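You operate a simulated robot arm through the tools that you are given. There is no shell and no other tool.

The job below is to be done with a simulated robot arm. You get a single attempt, and the scene is never put back.

JOB
Clamp the small motor in the green vice and brush the dirt off it.
Fine: use the blue wire brush and put it back; then wind the vice open and stand the motor on the turntable again. Set down upright: small motor, blue wire brush. What is to be rubbed or washed off counts as gone when no trace of it is left.
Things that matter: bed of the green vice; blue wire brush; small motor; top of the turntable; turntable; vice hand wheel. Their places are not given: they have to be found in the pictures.

It is judged by the outcome, as a careful person would: the job done as asked, and still so three seconds after it is handed in. It fails if anything else is knocked over, pushed out of place, dropped, spilled or broken.

ROBOT AND FRAMES
A 7-joint arm with a two-finger parallel gripper, fixed in place. Base frame: the origin is at the foot of the arm, x ahead of it, y to its left, z up; the work surface is at about z = 0. Lengths are in mm, angles in rad, forces in N, time in s.
With the tool pointing down near the work surface it reaches from about 240 to 620 mm from the base axis. Its first joint turns from -1.152 to 1.152 rad. Payload 2.6 kg.
The tool frame sits at the grasp point between the pads (the TCP): z along the fingers, y along the line on which they close. The tips reach 30 mm beyond it. Largest opening 94 mm; finger width 28, thickness 10; the body of the gripper, 50 by 96 mm, starts 55 mm behind the TCP.
Orientation is that of the tool frame in the base frame, as a unit quaternion [w, x, y, z]. With the fingers straight down and closing along the base's y, the tool's x points along the base's -x, its y along +y and its z along -z.

CONTROLS
- The arm moves only by the tool servo_tool. Its argument "plan" is one flat list of numbers, 6 for each row, row after row: the shift along the tool's x, y, z in units of 100 mm (1.0 is 100 mm), then the turn, a rotation vector about the tool's x, y, z in units of 60 degrees (1.0 is 60 degrees). In form: [tx, ty, tz, rx, ry, rz, tx, ty, tz, rx, ry, rz, ...]. A call has 1 to 20 rows; each row is the pose to reach, as a shift and turn from the pose commanded when the call began, along the tool's axes at that moment. "fingers" is the finger opening in mm, from 0 to 94, set as the call begins (left out, the last holds). A call with a number of a shift or a turn outside -1 to 1 is refused whole. Rows are played at 5 a second. More than 50 mm and 0.15 rad between two rows, or a gripper value outside its range, and nothing of the call is played. Where a pose cannot be reached the arm comes as near as it can. A force on the tool above 40 N (or 10 N above the force at the start of the call, whichever is more), or a blocked arm, ends the call early, and 0.2 s more pass. The fingers move at their own pace (about 72 mm/s each) and stop on an object; they squeeze with about 45 N. The grip force told is the motor's: it shows also when the fingers shut on nothing. Time passes only in rows, and 0.2 s behind the last, so rows that repeat a pose let the fingers close. The reply holds the time, the measured pose of the TCP, the force on the tool along the base axes, the opening and the grip force, in the units named above and with some noise, with the torque about the TCP (base axes, N m) and any sound that the robot's microphone picked up.
- Cameras (640 x 400 px; columns grow to the right, rows downward): "scene" is fixed at [44.1, 427.6, 577.8]; the picture's right is [-0.71, -0.71, 0.00], its down [-0.33, 0.33, -0.88] and it looks along [0.62, -0.62, -0.47] (base axes); focal length 343 px, centre (320, 200). "wrist" rides on the gripper at [76, 14, -102] in the tool frame; the picture's right is [-0.18, 0.98, 0.00], its down [-0.75, -0.14, -0.64] and it looks along [-0.63, -0.12, 0.77] (tool axes); focal length 243 px, centre (320, 200).
- get_image(camera): a new picture of that camera. The clock stands still meanwhile.
- probe_pixels(camera, pixels): for up to 12 pixels [column, row] of the newest picture of that camera ("zoom" is the newest enlarged one), the place [x, y, z] in the base frame of the surface seen there, good to about 3 mm, but the place of the scene camera against the robot may be out by one fixed shift of up to 12 mm in any direction. The clock stands still meanwhile.
- inspect(camera, box): a new picture of the part [left, top, right, bottom] of that camera's present view, enlarged. The clock stands still meanwhile.
- hand_in(): hands the job in; it is judged then, once.

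Open the gripper and draw the arm clear of the work before you hand the job in, unless the task says otherwise.

The tools are called as a command line: name --argument value ..., lists and objects as JSON in quotes. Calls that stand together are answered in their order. servo_tool: Moves the arm, as the interface text tells. Its arguments: {"type":"object","properties":{"plan":{"type":"array","items":{"type":"number"}},"fingers":{"type":"number"}},"required":["plan"]} The other tools are called the same way: get_image (camera) takes a picture; probe_pixels (camera, pixels) gives the place of the surface under pixels of a picture; inspect (camera, box) takes an enlarged picture of a part of a camera's view; hand_in () hands the job in.

At the start:

```text
time_s: 0.0
tcp_pos: [361.2, 14.9, 333.5]
orientation: [0.0, 0.0, 1.0, -0.001]
force: [0.2, 1.2, -0.3]
ft_torque: [0.02, -0.01, 0.0]
grip_width: 93.9
grasp_force: 0.1
```

scene: 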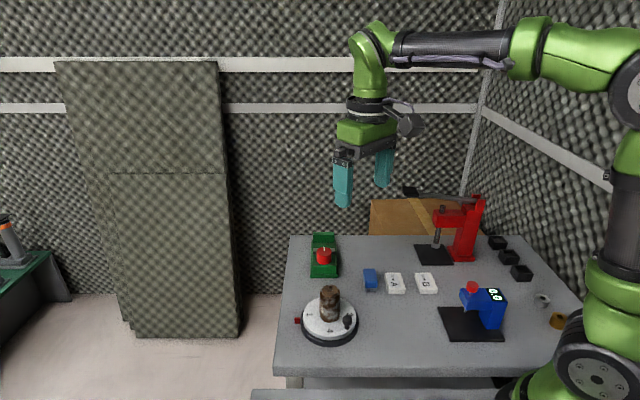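
wrist: 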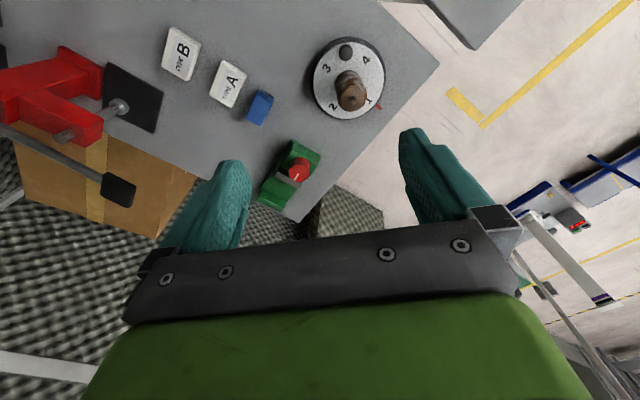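

The scene picture shows the turntable with the motor near (330,310), the green vice near (324,258) with a red wheel, and the blue brush near (370,278). I enlarge these areas first.

inspect --camera "scene" --box '[280, 220, 440, 350]'

inspect --camera "wrist" --box '[150, 10, 410, 220]'

```text
3.08 times, centred on (360, 285) of scene
```

zoom: 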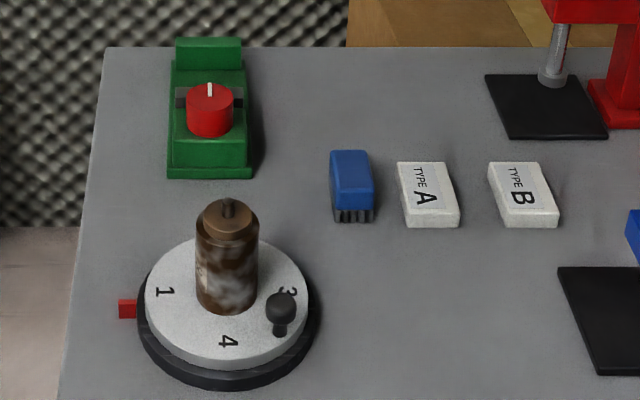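

```text
1.90 times, centred on (280, 115) of wrist
```

zoom: 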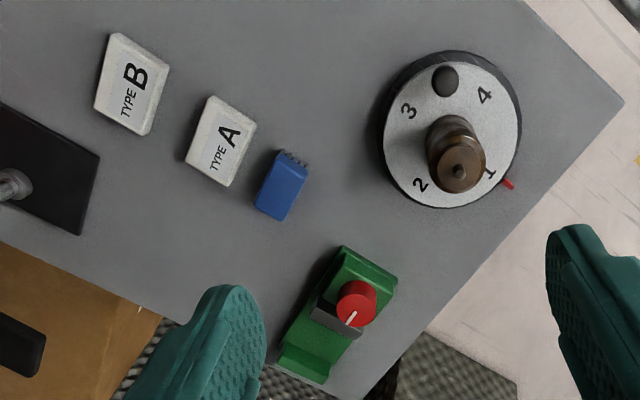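

I probe points of the vice, wheel, motor, brush and turntable in the scene picture.

get_image --camera "scene"

inspect --camera "scene" --box '[290, 225, 390, 290]'

inspect --camera "scene" --box '[285, 275, 385, 350]'

```text
taken
```

scene: 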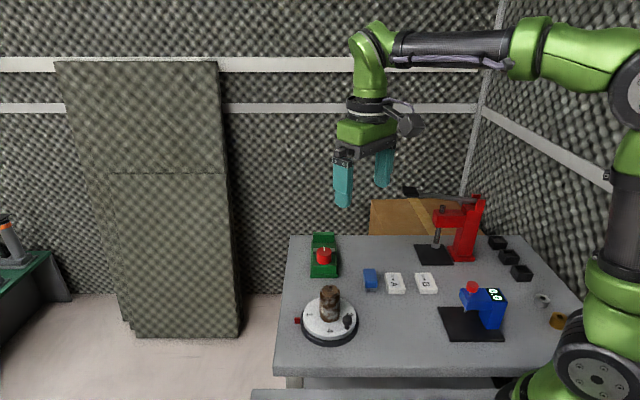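

```text
6.15 times, centred on (340, 258) of scene
```

zoom: 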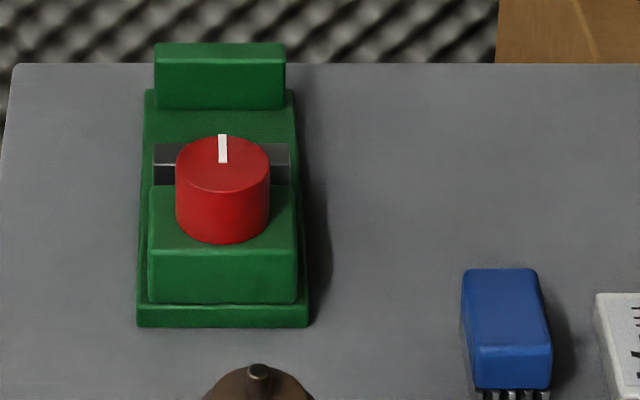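

```text
5.33 times, centred on (335, 312) of scene
```

zoom: 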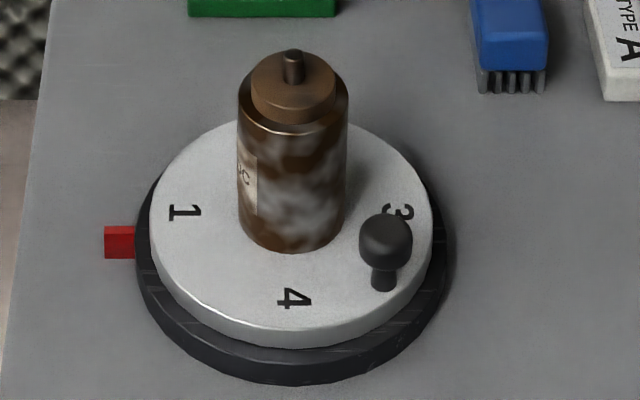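

The zoom now shows the turntable with the motor; I probe motor top, base, turntable plate, knob, brush edge in it.

probe_pixels --camera "zoom" --pixels '[[293, 52], [293, 90], [255, 85], [330, 85], [293, 130], [290, 245], [185, 212], [293, 298], [385, 235], [120, 240], [155, 200], [430, 210]]'

inspect --camera "scene" --box '[290, 225, 390, 290]'

```text
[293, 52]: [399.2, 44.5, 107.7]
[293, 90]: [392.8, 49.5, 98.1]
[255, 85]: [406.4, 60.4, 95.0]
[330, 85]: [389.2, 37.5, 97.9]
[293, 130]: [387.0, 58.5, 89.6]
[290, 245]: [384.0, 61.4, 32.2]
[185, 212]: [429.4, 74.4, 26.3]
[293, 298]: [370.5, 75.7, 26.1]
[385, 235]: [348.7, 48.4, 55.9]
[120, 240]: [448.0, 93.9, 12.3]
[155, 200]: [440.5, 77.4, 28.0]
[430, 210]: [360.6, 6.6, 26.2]
```

```text
6.15 times, centred on (340, 258) of scene
```

zoom: 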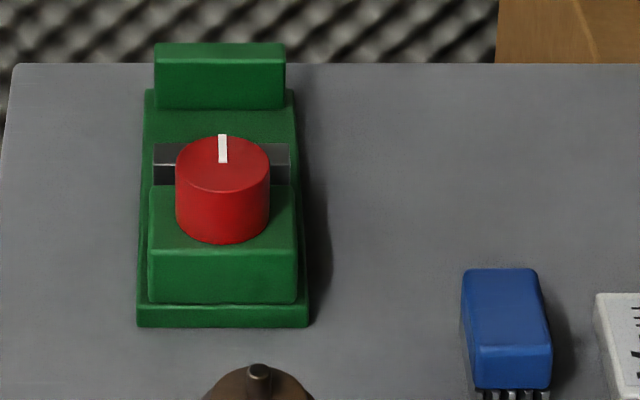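

Now I probe the vice and brush in the new enlarged picture.

probe_pixels --camera "zoom" --pixels '[[223, 165], [185, 165], [262, 165], [223, 187], [220, 52], [165, 60], [280, 60], [220, 120], [165, 155], [282, 155], [225, 300], [155, 250]]'

probe_pixels --camera "zoom" --pixels '[[290, 245], [225, 316], [142, 318], [303, 318], [500, 300], [468, 275], [535, 275], [545, 340], [475, 345], [500, 365], [150, 100], [290, 100]]'

```text
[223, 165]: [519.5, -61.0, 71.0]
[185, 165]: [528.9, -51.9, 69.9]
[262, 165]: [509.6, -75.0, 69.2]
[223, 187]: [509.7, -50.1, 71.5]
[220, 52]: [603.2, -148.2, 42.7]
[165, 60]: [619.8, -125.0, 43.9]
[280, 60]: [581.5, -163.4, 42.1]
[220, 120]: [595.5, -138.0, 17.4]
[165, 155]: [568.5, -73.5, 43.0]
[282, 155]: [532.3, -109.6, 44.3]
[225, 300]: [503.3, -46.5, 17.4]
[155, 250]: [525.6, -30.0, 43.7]
```

```text
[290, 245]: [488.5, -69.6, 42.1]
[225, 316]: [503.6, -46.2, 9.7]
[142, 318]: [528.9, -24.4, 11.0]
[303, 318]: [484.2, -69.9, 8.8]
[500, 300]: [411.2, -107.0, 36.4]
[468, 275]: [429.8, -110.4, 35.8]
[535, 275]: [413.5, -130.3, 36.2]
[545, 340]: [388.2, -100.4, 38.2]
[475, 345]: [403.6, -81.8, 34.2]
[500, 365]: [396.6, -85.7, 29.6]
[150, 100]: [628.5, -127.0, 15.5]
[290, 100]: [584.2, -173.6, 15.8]
```

The newest scene probes put the motor near (390,48), the vice along a 45° diagonal, and the wheel near (515,-60). I check the same points with the wrist camera to learn the scene camera's shift.

inspect --camera "wrist" --box '[240, 30, 400, 130]'

inspect --camera "wrist" --box '[230, 80, 350, 220]'

```text
4.00 times, centred on (320, 80) of wrist
```

zoom: 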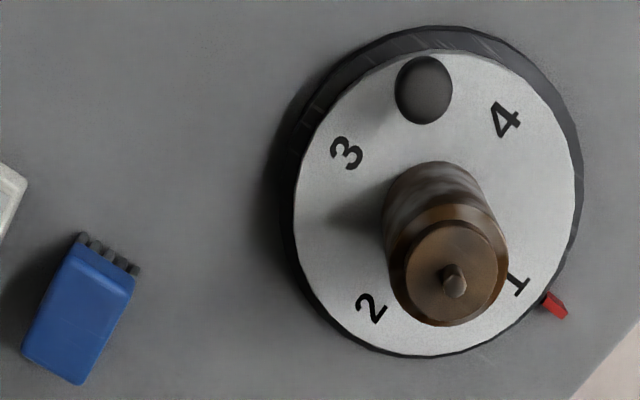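

```text
2.86 times, centred on (290, 150) of wrist
```

zoom: 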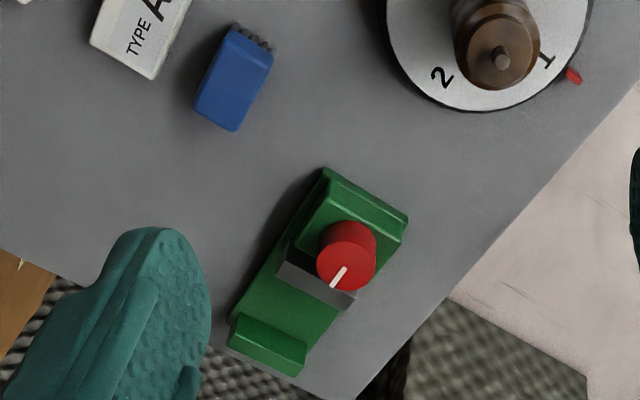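

I probe the vice, wheel and brush in this enlarged wrist view.

probe_pixels --camera "zoom" --pixels '[[338, 275], [322, 268], [372, 268], [347, 288], [500, 58], [310, 288], [290, 305], [290, 317], [268, 325], [340, 190], [235, 85], [232, 52]]'

probe_pixels --camera "zoom" --pixels '[[285, 272], [352, 298], [240, 318], [303, 345], [240, 327], [298, 355], [255, 333], [280, 345], [320, 170], [405, 218], [232, 345], [300, 373]]'

```text
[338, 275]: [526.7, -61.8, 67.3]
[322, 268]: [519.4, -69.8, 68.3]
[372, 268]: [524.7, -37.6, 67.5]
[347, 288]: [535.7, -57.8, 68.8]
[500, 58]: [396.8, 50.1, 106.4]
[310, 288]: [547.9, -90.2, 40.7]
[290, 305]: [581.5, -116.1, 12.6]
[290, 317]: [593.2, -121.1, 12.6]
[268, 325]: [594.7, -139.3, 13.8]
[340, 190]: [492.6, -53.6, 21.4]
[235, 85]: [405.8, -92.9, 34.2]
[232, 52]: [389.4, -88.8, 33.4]
```

```text
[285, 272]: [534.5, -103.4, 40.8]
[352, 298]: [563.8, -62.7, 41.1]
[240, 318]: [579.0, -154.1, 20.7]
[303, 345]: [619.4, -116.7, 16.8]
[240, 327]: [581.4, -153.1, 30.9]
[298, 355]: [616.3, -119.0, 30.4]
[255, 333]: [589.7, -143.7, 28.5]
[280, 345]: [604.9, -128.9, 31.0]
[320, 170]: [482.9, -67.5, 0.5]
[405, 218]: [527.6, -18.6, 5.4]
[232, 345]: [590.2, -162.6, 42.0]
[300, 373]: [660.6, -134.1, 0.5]
```

The wrist probes give the wheel top near (525,-55,68), the bed at z≈13 and the motor shaft top near (397,50,106); the scene is off by a few mm. I move the tool over the motor to see its dirt closely.

servo_tool --plan '[-0.11, 0.11, 0.3, 0, 0, 0, -0.22, 0.23, 0.6, 0, 0, 0, -0.34, 0.35, 0.9, 0, 0, 0, -0.34, 0.35, 1.0, 0, 0, 0]' --fingers 94

```text
time_s: 1.0
tcp_pos: [393.9, 49.9, 234.7]
orientation: [-0.001, 0.0, 1.0, 0.0]
force: [-0.2, -0.4, 0.1]
ft_torque: [-0.02, -0.06, 0.02]
grip_width: 93.6
grasp_force: 0.0
```

Tool is above the motor at z 235; I look at it with the wrist camera.

get_image --camera "wrist"

inspect --camera "wrist" --box '[240, 40, 400, 140]'

```text
taken
```

wrist: 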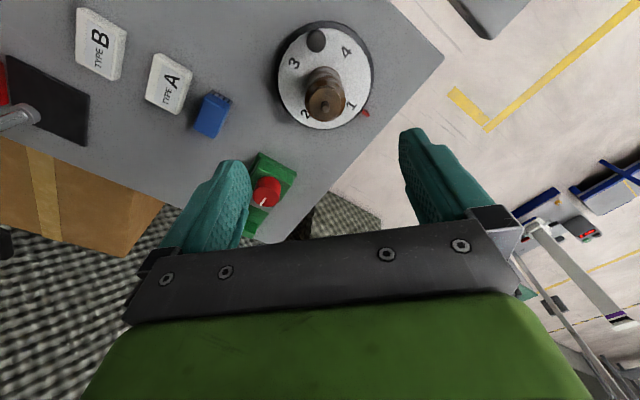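

```text
4.00 times, centred on (320, 90) of wrist
```

zoom: 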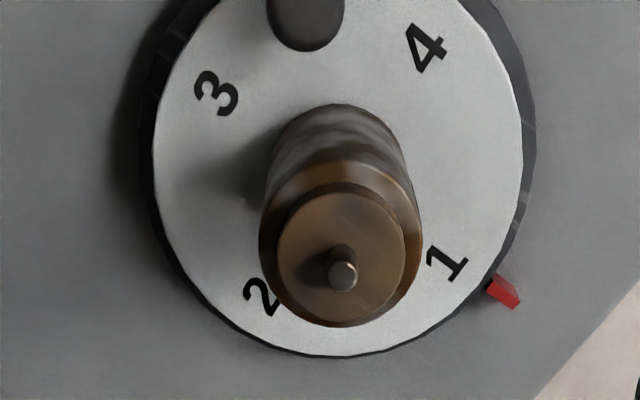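

I probe the motor and turntable in this zoom to fix the motor axis and the disc centre.

probe_pixels --camera "zoom" --pixels '[[342, 272], [285, 250], [403, 250], [345, 320], [342, 195], [262, 240], [421, 240], [345, 105], [153, 170], [522, 170], [320, 355], [305, 20]]'

```text
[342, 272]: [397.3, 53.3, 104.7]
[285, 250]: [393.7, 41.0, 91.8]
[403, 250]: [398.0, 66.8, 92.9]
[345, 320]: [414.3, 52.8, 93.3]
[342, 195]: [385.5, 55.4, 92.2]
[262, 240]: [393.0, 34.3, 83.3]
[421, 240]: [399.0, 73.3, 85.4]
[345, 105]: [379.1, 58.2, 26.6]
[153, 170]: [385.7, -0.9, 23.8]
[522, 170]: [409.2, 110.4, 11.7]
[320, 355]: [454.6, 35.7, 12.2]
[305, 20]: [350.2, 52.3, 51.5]
```

The motor axis is near (398,54), body z 25–85, cap to 92. I look at its dirt with a strong enlargement from the scene camera.

inspect --camera "scene" --box '[305, 278, 357, 330]'

inspect --camera "wrist" --box '[290, 55, 360, 130]'

```text
7.69 times, centred on (331, 304) of scene
```

zoom: 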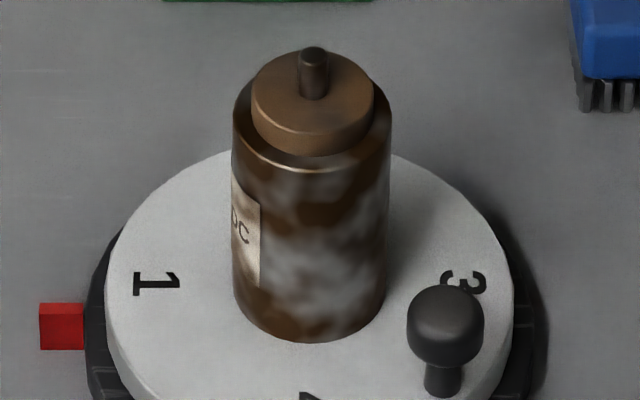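

```text
5.33 times, centred on (325, 92) of wrist
```

zoom: 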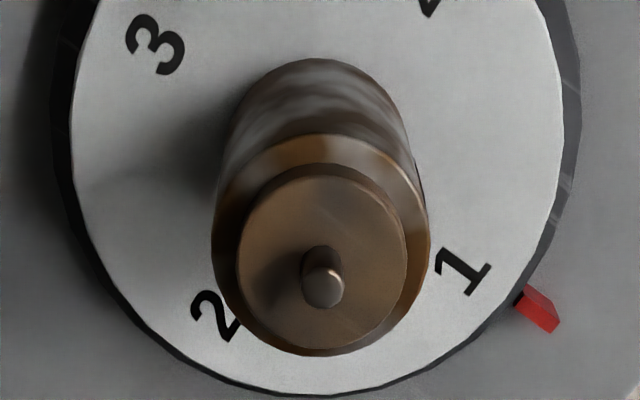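

The dirt covers the whole body of the motor. Next I go above the vice with the tool turned 45° so that it lines up with the vice, to measure the jaws closely.

servo_tool --plan '[-0.12, -0.1, 0, 0, 0, 0.125, -0.24, -0.2, 0, 0, 0, 0.25, -0.36, -0.3, 0, 0, 0, 0.375, -0.48, -0.4, 0, 0, 0, 0.5, -0.6, -0.5, 0, 0, 0, 0.625, -0.73, -0.62, 0, 0, 0, 0.75]'

servo_tool --plan '[-0.2, 0, 0, 0, 0, 0, -0.4, 0.02, 0, 0, 0, 0, -0.6, 0.04, 0, 0, 0, 0]'

get_image --camera "wrist"

```text
time_s: 2.4
tcp_pos: [471.4, -11.1, 234.0]
orientation: [-0.001, 0.384, 0.923, 0.0]
force: [0.1, -0.1, 0.7]
ft_torque: [-0.05, -0.04, 0.04]
grip_width: 94.0
grasp_force: 0.1
```

```text
time_s: 3.2
tcp_pos: [515.2, -51.9, 234.7]
orientation: [0.0, 0.383, 0.924, 0.0]
force: [-1.2, -0.4, 0.2]
ft_torque: [-0.01, -0.04, -0.01]
grip_width: 94.1
grasp_force: 0.1
```

```text
taken
```

wrist: 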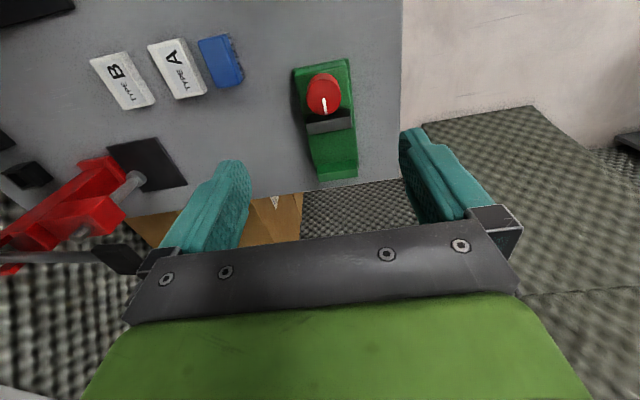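

The vice is at (325,115) of the wrist view; I enlarge it for probing.

inspect --camera "wrist" --box '[220, 50, 420, 190]'

```text
2.86 times, centred on (320, 120) of wrist
```

zoom: 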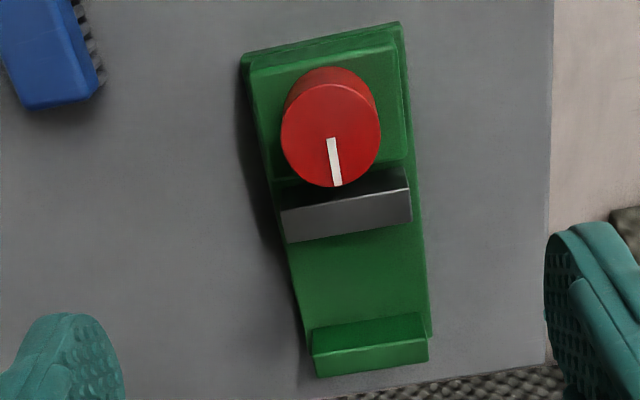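

I probe jaw strips, back wall, bed and wheel in this zoom.

probe_pixels --camera "zoom" --pixels '[[345, 205], [345, 226], [345, 245], [290, 235], [405, 215], [290, 215], [405, 195], [395, 180], [360, 290], [370, 320], [370, 332], [372, 345]]'

probe_pixels --camera "zoom" --pixels '[[316, 335], [425, 322], [316, 350], [425, 340], [372, 366], [331, 130], [285, 130], [377, 130], [338, 183], [325, 80], [250, 75], [400, 40]]'

```text
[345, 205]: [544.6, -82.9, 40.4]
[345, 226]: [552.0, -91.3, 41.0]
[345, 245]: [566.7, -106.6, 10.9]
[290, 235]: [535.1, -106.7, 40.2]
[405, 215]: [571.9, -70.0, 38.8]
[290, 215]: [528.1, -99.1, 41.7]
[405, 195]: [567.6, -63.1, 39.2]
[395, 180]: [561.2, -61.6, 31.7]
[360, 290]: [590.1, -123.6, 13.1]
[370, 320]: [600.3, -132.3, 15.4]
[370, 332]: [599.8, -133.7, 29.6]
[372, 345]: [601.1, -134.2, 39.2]
```

```text
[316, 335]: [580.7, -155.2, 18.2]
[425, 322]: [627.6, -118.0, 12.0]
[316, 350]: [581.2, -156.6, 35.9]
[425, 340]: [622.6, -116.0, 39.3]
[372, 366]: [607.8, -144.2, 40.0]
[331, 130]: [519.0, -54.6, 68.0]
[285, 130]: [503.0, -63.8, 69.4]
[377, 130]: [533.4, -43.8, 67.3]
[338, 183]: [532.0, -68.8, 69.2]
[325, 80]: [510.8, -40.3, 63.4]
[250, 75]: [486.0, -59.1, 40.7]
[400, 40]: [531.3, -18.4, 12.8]
```

Measured: jaw gap about 60 mm (jaw face s≈459, wall s≈519 along the diagonal), bed z≈12, wheel centre ≈(519,-55) with top z 68. I now return above the motor, keeping the 45° yaw.

servo_tool --plan '[0.3, -0.02, 0, 0, 0, 0, 0.6, -0.03, 0, 0, 0, 0, 0.9, -0.04, 0, 0, 0, 0]'

servo_tool --plan '[0.3, -0.02, 0, 0, 0, 0, 0.68, -0.04, 0, 0, 0, 0, 0.68, -0.04, 0.3, 0, 0, 0, 0.68, -0.04, 0.5, 0, 0, 0]' --fingers 70

get_image --camera "wrist"

```text
time_s: 4.0
tcp_pos: [448.1, 12.1, 232.1]
orientation: [0.0, 0.384, 0.924, 0.0]
force: [0.2, -0.3, -0.2]
ft_torque: [0.0, 0.0, 0.02]
grip_width: 94.1
grasp_force: 0.0
```

```text
time_s: 5.0
tcp_pos: [399.4, 57.4, 184.0]
orientation: [0.0, 0.383, 0.924, 0.0]
force: [0.3, 0.0, -0.6]
ft_torque: [0.03, -0.02, -0.01]
grip_width: 69.8
grasp_force: 0.1
```

```text
taken
```

wrist: 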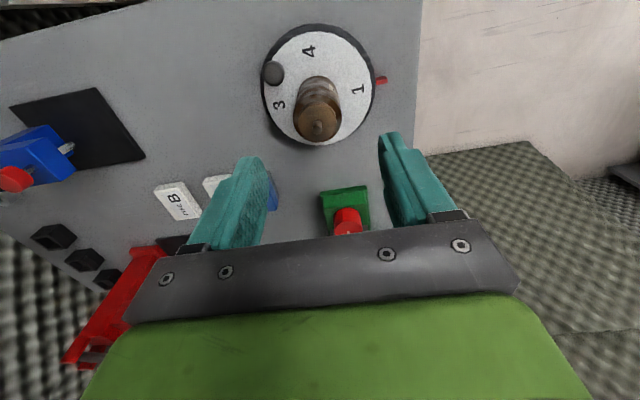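

The motor is at (318,110) below the fingers. I enlarge it and probe its axis more exactly.

inspect --camera "wrist" --box '[270, 65, 370, 150]'

probe_pixels --camera "wrist" --pixels '[[319, 125], [297, 118], [341, 118], [319, 140], [319, 112], [273, 72], [318, 76]]'

```text
4.71 times, centred on (320, 108) of wrist
```

zoom: 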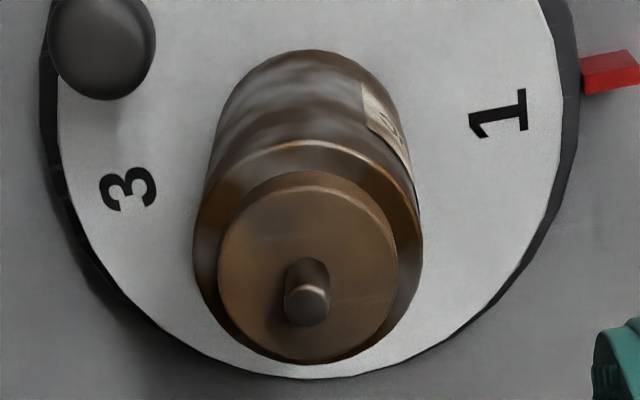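

```text
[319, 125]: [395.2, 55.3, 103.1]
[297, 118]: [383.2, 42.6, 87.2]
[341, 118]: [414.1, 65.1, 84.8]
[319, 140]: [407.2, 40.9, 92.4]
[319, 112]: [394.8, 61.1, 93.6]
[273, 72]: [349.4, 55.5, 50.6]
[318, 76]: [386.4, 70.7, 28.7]
```

I probe the cap rim, shoulder rim and disc rim in this zoom.

probe_pixels --camera "zoom" --pixels '[[222, 262], [394, 262], [310, 354], [312, 192], [307, 300], [305, 52], [198, 265], [420, 265], [60, 120], [560, 120], [318, 372], [500, 320]]'

```text
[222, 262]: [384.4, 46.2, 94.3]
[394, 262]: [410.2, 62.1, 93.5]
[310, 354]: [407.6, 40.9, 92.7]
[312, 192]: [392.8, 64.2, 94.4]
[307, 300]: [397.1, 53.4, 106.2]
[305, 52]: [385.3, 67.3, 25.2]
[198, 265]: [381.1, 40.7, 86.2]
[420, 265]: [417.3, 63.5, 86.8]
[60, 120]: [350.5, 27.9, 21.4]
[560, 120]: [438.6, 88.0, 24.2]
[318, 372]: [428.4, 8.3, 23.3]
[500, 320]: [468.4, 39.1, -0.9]
```

The motor axis is (398,53.5), the same as the disc centre. I descend straight over it in steps with fingers open 70.

servo_tool --plan '[-0.018, -0.037, 0.2, 0, 0, 0, -0.018, -0.037, 0.4, 0, 0, 0, -0.018, -0.037, 0.6, 0, 0, 0, -0.018, -0.037, 0.6, 0, 0, 0]' --fingers 70

```text
time_s: 6.0
tcp_pos: [395.1, 49.2, 124.1]
orientation: [0.0, 0.383, 0.924, 0.0]
force: [1.1, 0.3, 0.4]
ft_torque: [-0.05, 0.0, -0.03]
grip_width: 70.1
grasp_force: 0.0
```

The reading is 3–4 mm away from what I expected, so I hold still a few times to see how noisy the pose reading is.

servo_tool --plan '[0, 0, 0, 0, 0, 0]'

servo_tool --plan '[0, 0, 0, 0, 0, 0]'

get_image --camera "wrist"

```text
time_s: 6.4
tcp_pos: [395.6, 49.6, 124.9]
orientation: [0.0, 0.383, 0.924, 0.0]
force: [-0.1, -0.8, 0.7]
ft_torque: [0.0, 0.0, 0.01]
grip_width: 70.0
grasp_force: 0.0
```

```text
time_s: 6.8
tcp_pos: [394.7, 49.9, 125.0]
orientation: [0.0, 0.383, 0.924, 0.0]
force: [-0.7, -0.2, -0.4]
ft_torque: [0.03, 0.02, 0.0]
grip_width: 69.9
grasp_force: 0.1
```

```text
taken
```

wrist: 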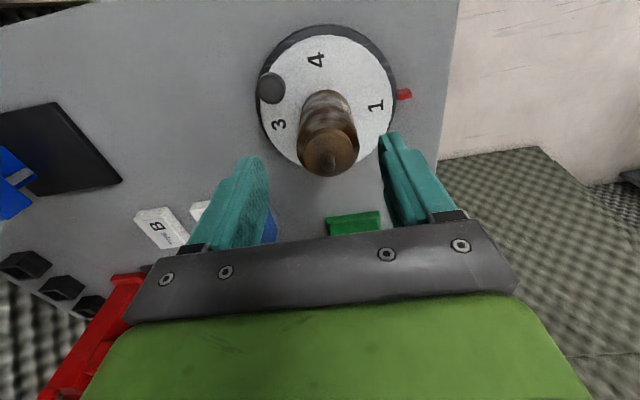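

The reading is steady at (395.2,49.6,124.7), which matches my commanded track, so I shift 4.4 mm along tool y and go down to TCP z≈80.

servo_tool --plan '[0, 0.044, 0, 0, 0, 0, 0, 0.044, 0.15, 0, 0, 0, 0, 0.044, 0.3, 0, 0, 0, 0, 0.044, 0.435, 0, 0, 0, 0, 0.044, 0.435, 0, 0, 0, 0, 0.044, 0.435, 0, 0, 0]' --fingers 70

get_image --camera "wrist"

inspect --camera "scene" --box '[270, 230, 410, 350]'

```text
time_s: 8.2
tcp_pos: [398.5, 53.4, 81.5]
orientation: [-0.001, 0.383, 0.924, 0.0]
force: [0.0, -0.2, 0.1]
ft_torque: [0.01, 0.0, -0.01]
grip_width: 69.9
grasp_force: 0.1
```

```text
taken
```

wrist: 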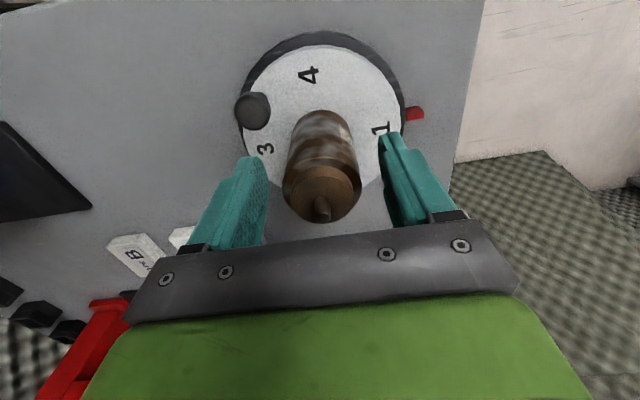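

```text
3.33 times, centred on (340, 290) of scene
```

zoom: 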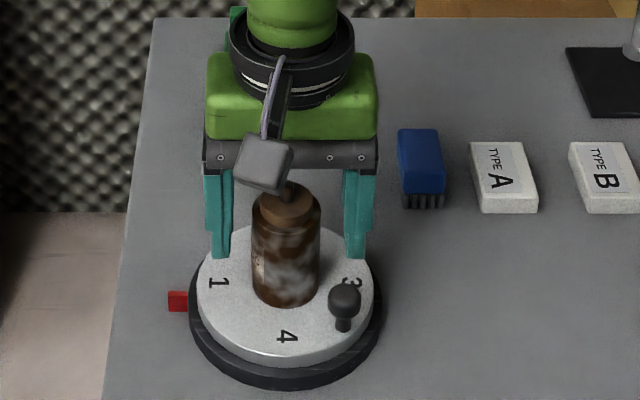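

The motor stands centred between the fingers. I close on it, holding the pose.

servo_tool --plan '[0, 0, 0, 0, 0, 0, 0, 0, 0, 0, 0, 0, 0, 0, 0, 0, 0, 0, 0, 0, 0, 0, 0, 0]' --fingers 25

```text
time_s: 9.2
tcp_pos: [399.5, 51.7, 81.5]
orientation: [0.0, 0.383, 0.924, 0.0]
force: [1.1, 0.3, 0.0]
ft_torque: [0.02, 0.02, 0.0]
grip_width: 41.5
grasp_force: 44.6
```

The grip holds at 41.5 mm. I lift the motor 80 mm and check it.

servo_tool --plan '[0, 0, -0.1, 0, 0, 0, 0, 0, -0.3, 0, 0, 0, 0, 0, -0.5, 0, 0, 0, 0, 0, -0.7, 0, 0, 0, 0, 0, -0.8, 0, 0, 0, 0, 0, -0.8, 0, 0, 0]'

get_image --camera "wrist"

inspect --camera "scene" --box '[270, 200, 410, 350]'

```text
time_s: 10.6
tcp_pos: [400.0, 52.0, 161.2]
orientation: [0.0, 0.382, 0.924, 0.0]
force: [-0.3, 0.0, 0.8]
ft_torque: [-0.02, 0.02, -0.02]
grip_width: 24.7
grasp_force: 0.1
```

```text
taken
```

wrist: 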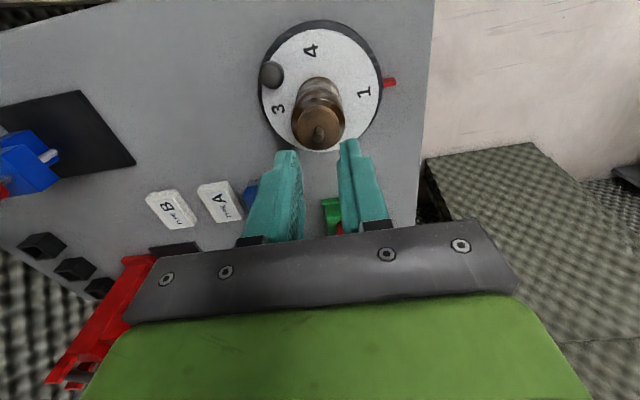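

```text
2.67 times, centred on (340, 275) of scene
```

zoom: 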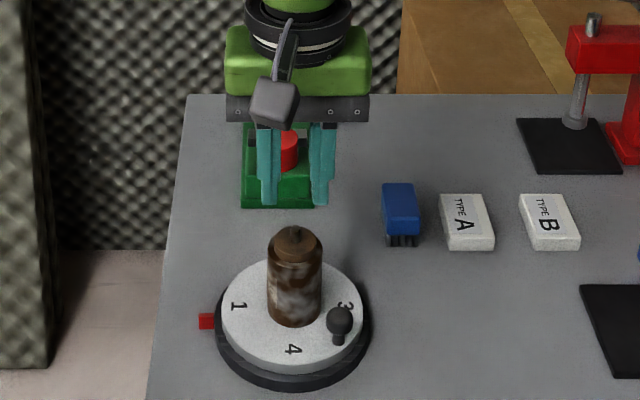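

The grip width fell to 24.7: the fingers slid up off the motor, which still stands on the disc. I check with a closer view that it is undisturbed before regripping lower.

inspect --camera "wrist" --box '[255, 30, 395, 155]'

inspect --camera "scene" --box '[295, 270, 365, 340]'

```text
3.20 times, centred on (325, 92) of wrist
```

zoom: 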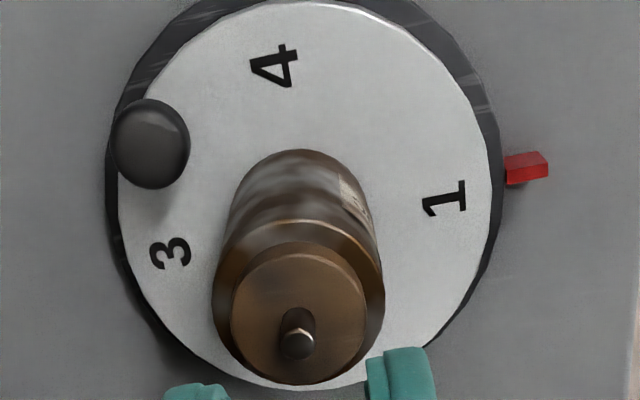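

```text
5.71 times, centred on (330, 305) of scene
```

zoom: 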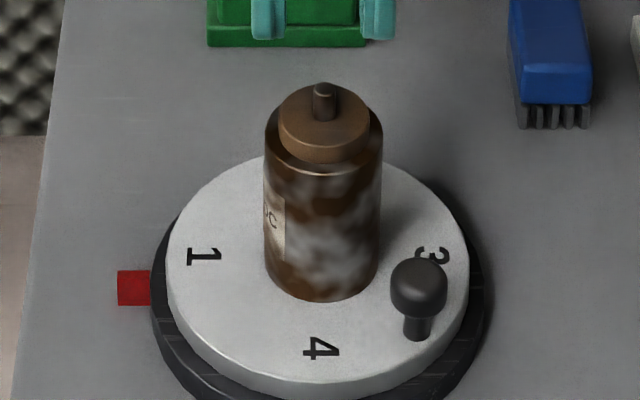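

I probe the motor cap, shaft and disc again in the wrist view to see whether the motor shifted.

get_image --camera "wrist"

inspect --camera "wrist" --box '[255, 30, 395, 155]'

probe_pixels --camera "zoom" --pixels '[[297, 340], [235, 315], [363, 315], [300, 378], [300, 258], [216, 300], [381, 300], [300, 152], [120, 190], [488, 190], [250, 383], [325, 5]]'

```text
taken
```

wrist: 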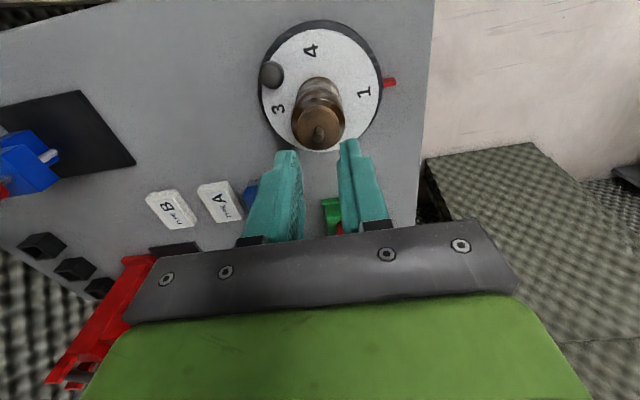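

```text
3.20 times, centred on (325, 92) of wrist
```

zoom: 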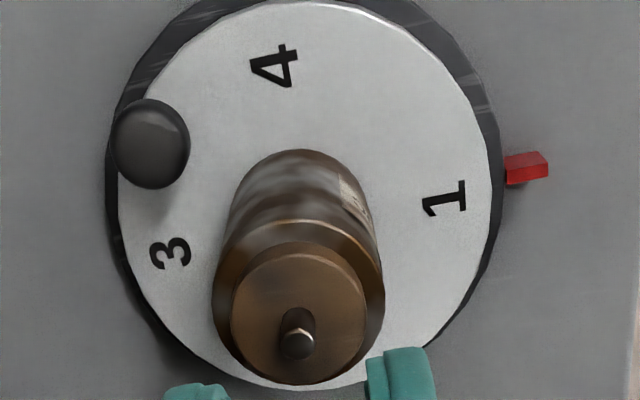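

```text
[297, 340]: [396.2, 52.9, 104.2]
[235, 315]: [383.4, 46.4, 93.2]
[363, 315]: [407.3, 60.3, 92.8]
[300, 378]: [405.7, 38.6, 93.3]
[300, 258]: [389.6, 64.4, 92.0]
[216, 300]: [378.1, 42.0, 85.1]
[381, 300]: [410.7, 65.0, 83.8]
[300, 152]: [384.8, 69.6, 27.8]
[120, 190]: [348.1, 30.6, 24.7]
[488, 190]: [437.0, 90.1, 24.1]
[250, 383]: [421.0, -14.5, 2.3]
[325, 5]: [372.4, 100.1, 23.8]
```

The motor stands unmoved at (397,53). I open to 66 and go down lower, TCP z≈61, for a full-length grip on the body.

servo_tool --plan '[0.02, -0.01, 0, 0, 0, 0, 0.02, -0.01, 0, 0, 0, 0, 0.02, -0.01, 0.2, 0, 0, 0, 0.02, -0.01, 0.4, 0, 0, 0, 0.02, -0.01, 0.55, 0, 0, 0, 0.02, -0.01, 0.7, 0, 0, 0, 0.02, -0.01, 0.8, 0, 0, 0, 0.02, -0.01, 0.8, 0, 0, 0]' --fingers 66

get_image --camera "wrist"

```text
time_s: 12.4
tcp_pos: [397.5, 53.4, 80.0]
orientation: [0.001, 0.382, 0.924, 0.0]
force: [0.3, 0.3, -0.5]
ft_torque: [-0.03, 0.0, -0.02]
grip_width: 66.0
grasp_force: 0.1
```

```text
taken
```

wrist: 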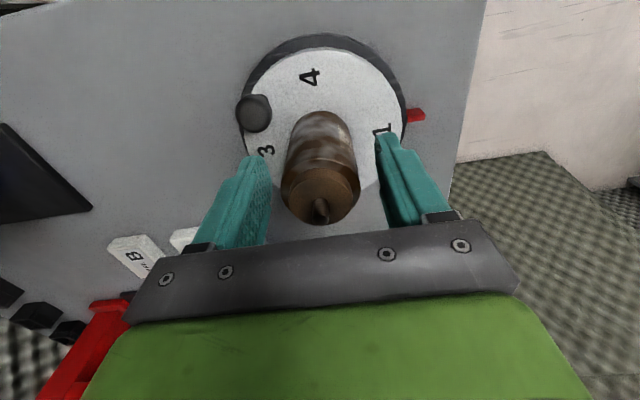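

Clear on all sides; I lower another 20 mm and then close.

servo_tool --plan '[0, 0, 0.1, 0, 0, 0, 0, 0, 0.2, 0, 0, 0, 0, 0, 0.2, 0, 0, 0]'

servo_tool --plan '[0, 0, 0, 0, 0, 0, 0, 0, 0, 0, 0, 0, 0, 0, 0, 0, 0, 0, 0, 0, 0, 0, 0, 0]' --fingers 20

servo_tool --plan '[0, 0, -0.01, 0, 0, 0, 0, 0, -0.02, 0, 0, 0, 0, 0, -0.03, 0, 0, 0, 0, 0, -0.05, 0, 0, 0]'

get_image --camera "wrist"

```text
time_s: 13.2
tcp_pos: [397.5, 53.2, 61.2]
orientation: [0.001, 0.383, 0.924, 0.0]
force: [-0.1, -1.1, -0.2]
ft_torque: [0.03, 0.02, -0.02]
grip_width: 66.2
grasp_force: 0.1
```

```text
time_s: 14.2
tcp_pos: [397.7, 53.1, 60.6]
orientation: [0.0, 0.383, 0.924, 0.0]
force: [0.2, 0.1, -0.9]
ft_torque: [0.02, 0.01, -0.06]
grip_width: 41.3
grasp_force: 45.1
```

```text
time_s: 15.2
tcp_pos: [396.2, 52.9, 66.2]
orientation: [-0.001, 0.384, 0.924, 0.0]
force: [-0.8, 0.0, -3.7]
ft_torque: [-0.01, -0.01, 0.02]
grip_width: 41.7
grasp_force: 45.1
```

```text
taken
```

wrist: 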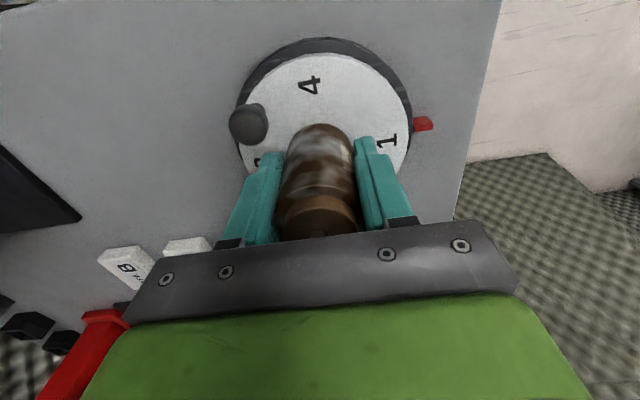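

Force is -3.7 N along z and the grip stays at 41.7, so the motor seems to be carried. I lift further in slow steps.

servo_tool --plan '[0, 0, -0.05, 0, 0, 0, 0, 0, -0.1, 0, 0, 0, 0, 0, -0.15, 0, 0, 0, 0, 0, -0.2, 0, 0, 0, 0, 0, -0.25, 0, 0, 0, 0, 0, -0.3, 0, 0, 0]'

inspect --camera "scene" --box '[270, 230, 410, 350]'

```text
time_s: 16.6
tcp_pos: [397.3, 53.9, 94.8]
orientation: [0.0, 0.382, 0.924, 0.0]
force: [0.4, 0.5, -3.5]
ft_torque: [-0.04, 0.01, 0.0]
grip_width: 41.8
grasp_force: 45.4
```

```text
3.33 times, centred on (340, 290) of scene
```

zoom: 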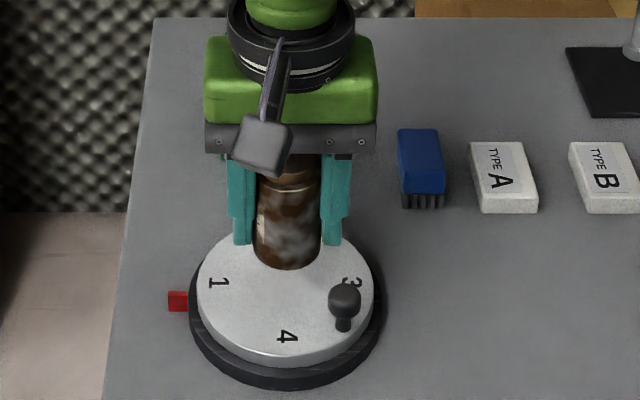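

The motor is carried cleanly, its base about 37 mm below the TCP. I lift another 45 mm and then carry it along the diagonal towards the vice.

servo_tool --plan '[0, 0, -0.15, 0, 0, 0, 0, 0, -0.3, 0, 0, 0, 0, 0, -0.45, 0, 0, 0, -0.2, 0.01, -0.45, 0, 0, 0, -0.4, 0.02, -0.45, 0, 0, 0, -0.6, 0.03, -0.45, 0, 0, 0, -0.8, 0.04, -0.45, 0, 0, 0, -0.95, 0.04, -0.45, 0, 0, 0]'

servo_tool --plan '[-0.2, 0.01, 0, 0, 0, 0, -0.4, 0.02, 0, 0, 0, 0, -0.6, 0.03, 0, 0, 0, 0, -0.8, 0.04, 0, 0, 0, 0, -0.8, 0.04, 0, 0, 0, 0]'

get_image --camera "wrist"

```text
time_s: 18.4
tcp_pos: [466.2, -10.1, 137.6]
orientation: [0.0, 0.383, 0.924, 0.001]
force: [0.5, 0.0, -3.6]
ft_torque: [-0.01, 0.02, 0.02]
grip_width: 41.5
grasp_force: 45.4
```

```text
time_s: 19.6
tcp_pos: [525.0, -65.4, 138.9]
orientation: [0.0, 0.383, 0.924, 0.0]
force: [-0.3, -0.4, -3.3]
ft_torque: [-0.01, -0.01, 0.02]
grip_width: 41.8
grasp_force: 45.1
```

```text
taken
```

wrist: 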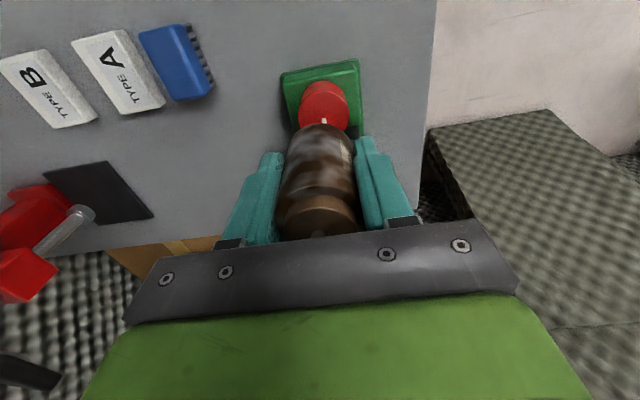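

Now at s≈417; I carry it the last 75 mm to s≈493, c≈329 over the bed, still at z 139.

servo_tool --plan '[-0.2, 0.01, 0, 0, 0, 0, -0.4, 0.02, 0, 0, 0, 0, -0.6, 0.03, 0, 0, 0, 0, -0.756, 0.04, 0, 0, 0, 0, -0.756, 0.04, 0, 0, 0, 0, -0.756, 0.04, 0, 0, 0, 0]'

get_image --camera "wrist"

inspect --camera "scene" --box '[270, 180, 400, 300]'

```text
time_s: 21.0
tcp_pos: [581.3, -117.0, 138.5]
orientation: [0.001, 0.383, 0.924, 0.0]
force: [-0.7, 0.6, -2.2]
ft_torque: [-0.01, -0.01, 0.0]
grip_width: 41.4
grasp_force: 45.0
```

```text
taken
```

wrist: 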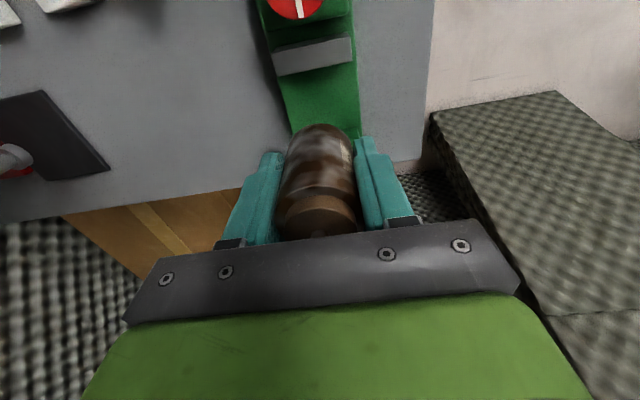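

```text
3.33 times, centred on (335, 240) of scene
```

zoom: 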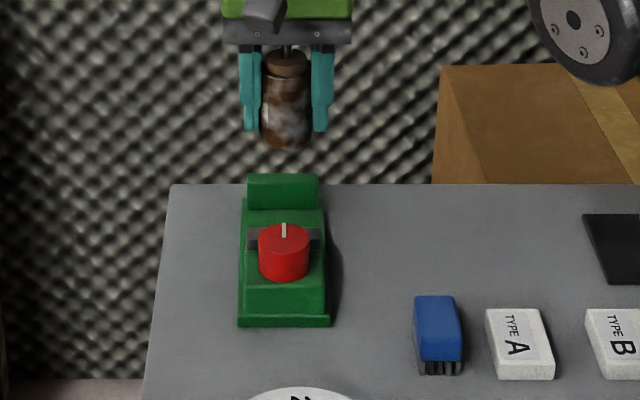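

Position is s≈493.7, c≈328, right over the gap. I lower 75 mm, leaving the motor base about 14 mm above the bed, then look.

servo_tool --plan '[0, 0, 0.15, 0, 0, 0, 0, 0, 0.3, 0, 0, 0, 0, 0, 0.45, 0, 0, 0, 0, 0, 0.55, 0, 0, 0, 0, 0, 0.65, 0, 0, 0, 0, 0, 0.75, 0, 0, 0, 0, 0, 0.75, 0, 0, 0]'

get_image --camera "wrist"

inspect --camera "scene" --box '[290, 210, 380, 290]'

```text
time_s: 22.6
tcp_pos: [581.8, -114.3, 65.1]
orientation: [0.0, 0.382, 0.924, 0.0]
force: [-0.9, 0.2, -2.6]
ft_torque: [0.01, -0.03, -0.03]
grip_width: 41.6
grasp_force: 45.2
```

```text
taken
```

wrist: 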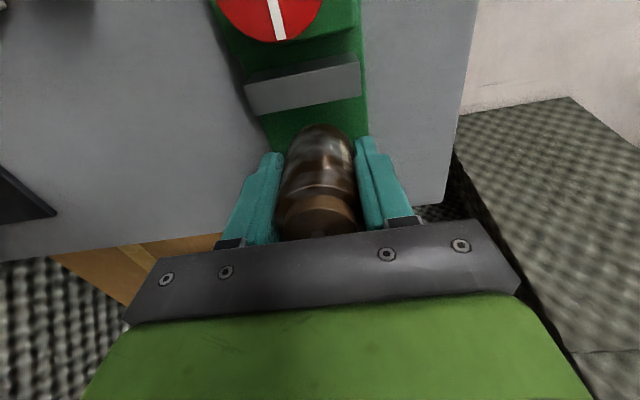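

```text
5.00 times, centred on (335, 250) of scene
```

zoom: 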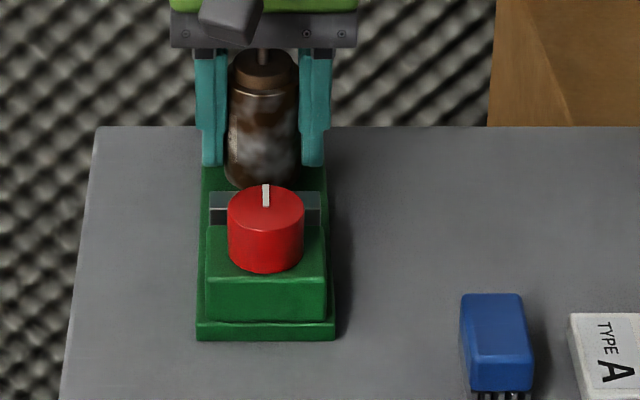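

The motor hangs cleanly between the jaw (grey, row 80) and the wall. I lower it slowly towards the bed.

servo_tool --plan '[0, 0, 0.04, 0, 0, 0, 0, 0, 0.08, 0, 0, 0, 0, 0, 0.11, 0, 0, 0, 0, 0, 0.13, 0, 0, 0, 0, 0, 0.13, 0, 0, 0]'

servo_tool --plan '[0, 0, 0.01, 0, 0, 0, 0, 0, 0.02, 0, 0, 0]'

```text
time_s: 23.8
tcp_pos: [581.8, -114.4, 52.6]
orientation: [0.0, 0.383, 0.924, 0.001]
force: [-0.5, 0.4, -3.4]
ft_torque: [-0.01, 0.01, 0.01]
grip_width: 41.3
grasp_force: 45.0
```

```text
time_s: 24.4
tcp_pos: [581.0, -116.0, 49.4]
orientation: [0.0, 0.383, 0.924, 0.0]
force: [0.7, -0.3, -2.8]
ft_torque: [-0.02, -0.02, 0.02]
grip_width: 41.7
grasp_force: 44.8
```

The force still shows the carried weight (-2.8 N), so it has not touched yet. I go on in 1 mm steps.

servo_tool --plan '[0, 0, 0.01, 0, 0, 0, 0, 0, 0.01, 0, 0, 0]'

servo_tool --plan '[0, 0, 0.01, 0, 0, 0, 0, 0, 0.01, 0, 0, 0]'

```text
time_s: 25.0
tcp_pos: [581.4, -115.5, 48.9]
orientation: [0.0, 0.382, 0.924, 0.0]
force: [0.0, -0.3, -4.0]
ft_torque: [-0.02, 0.01, 0.03]
grip_width: 41.4
grasp_force: 45.2
```

```text
time_s: 25.6
tcp_pos: [582.4, -115.2, 49.5]
orientation: [0.0, 0.384, 0.924, 0.0]
force: [-1.9, 1.2, 1.9]
ft_torque: [0.05, 0.22, -0.01]
grip_width: 41.5
grasp_force: 44.4
```

Contact is felt (force z turned to +1.9). I look before releasing.

get_image --camera "wrist"

inspect --camera "scene" --box '[295, 215, 365, 285]'

```text
taken
```

wrist: 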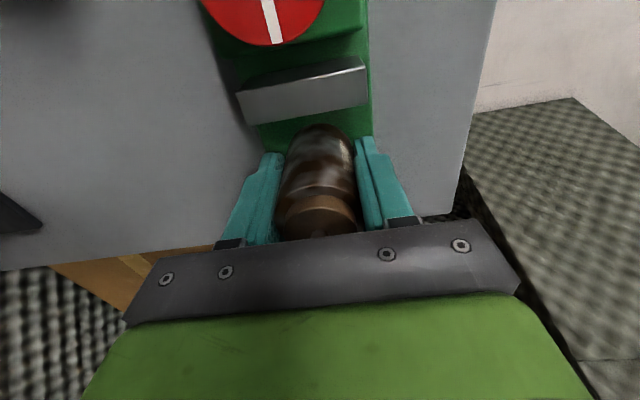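

```text
5.71 times, centred on (330, 250) of scene
```

zoom: 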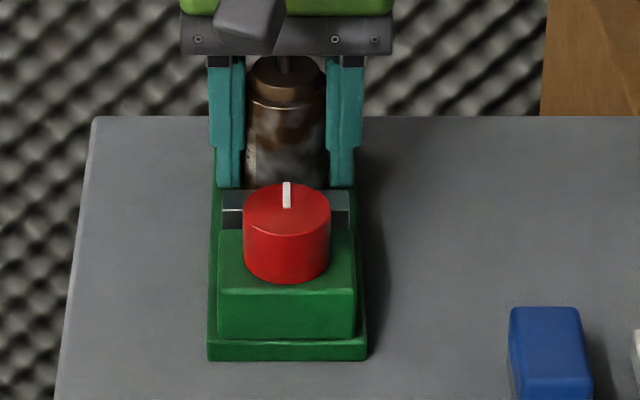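

The motor stands between jaw and wall. I push down half a millimetre more and release to 62 mm.

servo_tool --plan '[0, 0, 0.005, 0, 0, 0, 0, 0, 0.005, 0, 0, 0]'

servo_tool --plan '[0, 0, 0, 0, 0, 0, 0, 0, 0, 0, 0, 0, 0, 0, 0, 0, 0, 0]' --fingers 62

get_image --camera "wrist"

```text
time_s: 26.2
tcp_pos: [581.5, -115.2, 50.2]
orientation: [0.002, 0.382, 0.924, 0.0]
force: [-1.2, -3.7, 4.8]
ft_torque: [-0.02, 0.1, 0.0]
grip_width: 41.5
grasp_force: 45.1
```

```text
time_s: 27.0
tcp_pos: [581.3, -115.7, 49.3]
orientation: [-0.001, 0.382, 0.924, 0.0]
force: [0.6, 0.5, 0.8]
ft_torque: [-0.01, 0.02, -0.01]
grip_width: 61.8
grasp_force: 0.0
```

```text
taken
```

wrist: 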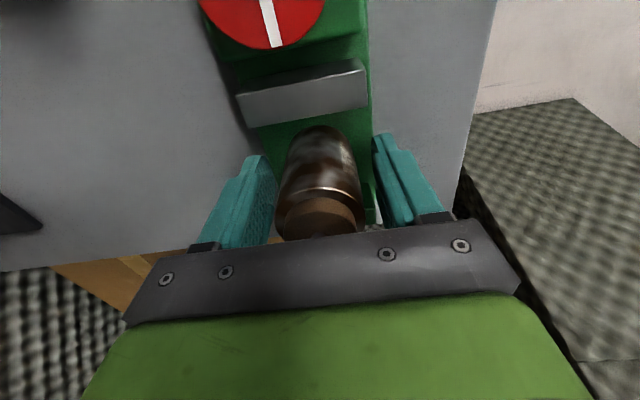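

The motor is released and upright. I rise straight up 90 mm and look down at it.

servo_tool --plan '[0, 0, -0.1, 0, 0, 0, 0, 0, -0.3, 0, 0, 0, 0, 0, -0.5, 0, 0, 0, 0, 0, -0.7, 0, 0, 0, 0, 0, -0.9, 0, 0, 0, 0, 0, -0.9, 0, 0, 0]'

get_image --camera "wrist"

inspect --camera "scene" --box '[295, 215, 365, 285]'

```text
time_s: 28.4
tcp_pos: [582.3, -115.3, 139.8]
orientation: [0.0, 0.383, 0.924, 0.0]
force: [-0.3, -0.6, 0.0]
ft_torque: [0.03, -0.03, 0.02]
grip_width: 62.0
grasp_force: 0.0
```

```text
taken
```

wrist: 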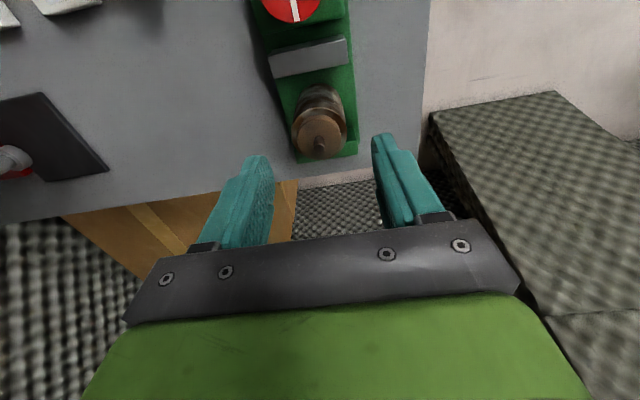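

```text
5.71 times, centred on (330, 250) of scene
```

zoom: 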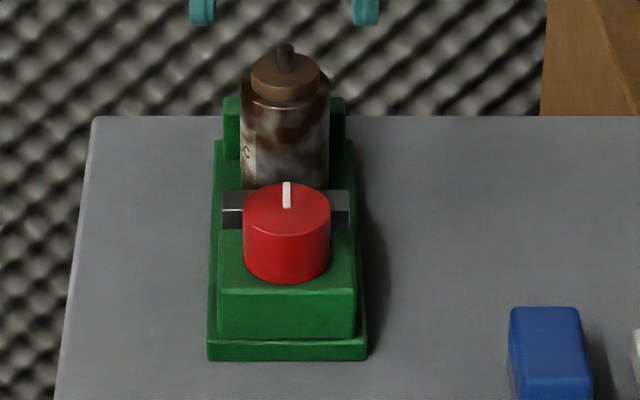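

The motor stands upright on the bed against nothing yet. I go over the red wheel (519,-55) to grip it from above, and view it first.

servo_tool --plan '[0.3, 0, 0, 0, 0, 0, 0.6, -0.01, 0, 0, 0, 0, 0.87, -0.016, 0, 0, 0, 0, 0.87, -0.016, 0, 0, 0, 0]' --fingers 62

get_image --camera "wrist"

inspect --camera "wrist" --box '[240, 60, 400, 180]'

```text
time_s: 29.4
tcp_pos: [519.6, -55.5, 137.8]
orientation: [0.0, 0.382, 0.924, 0.0]
force: [-0.4, 0.5, 0.6]
ft_torque: [0.0, 0.0, 0.0]
grip_width: 62.0
grasp_force: 0.0
```

```text
taken
```

wrist: 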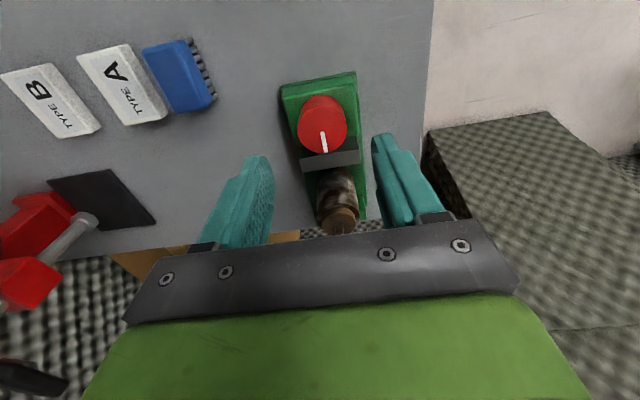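

```text
3.33 times, centred on (320, 120) of wrist
```

zoom: 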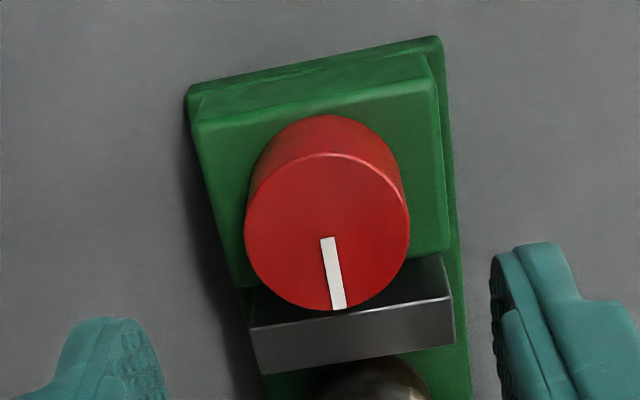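

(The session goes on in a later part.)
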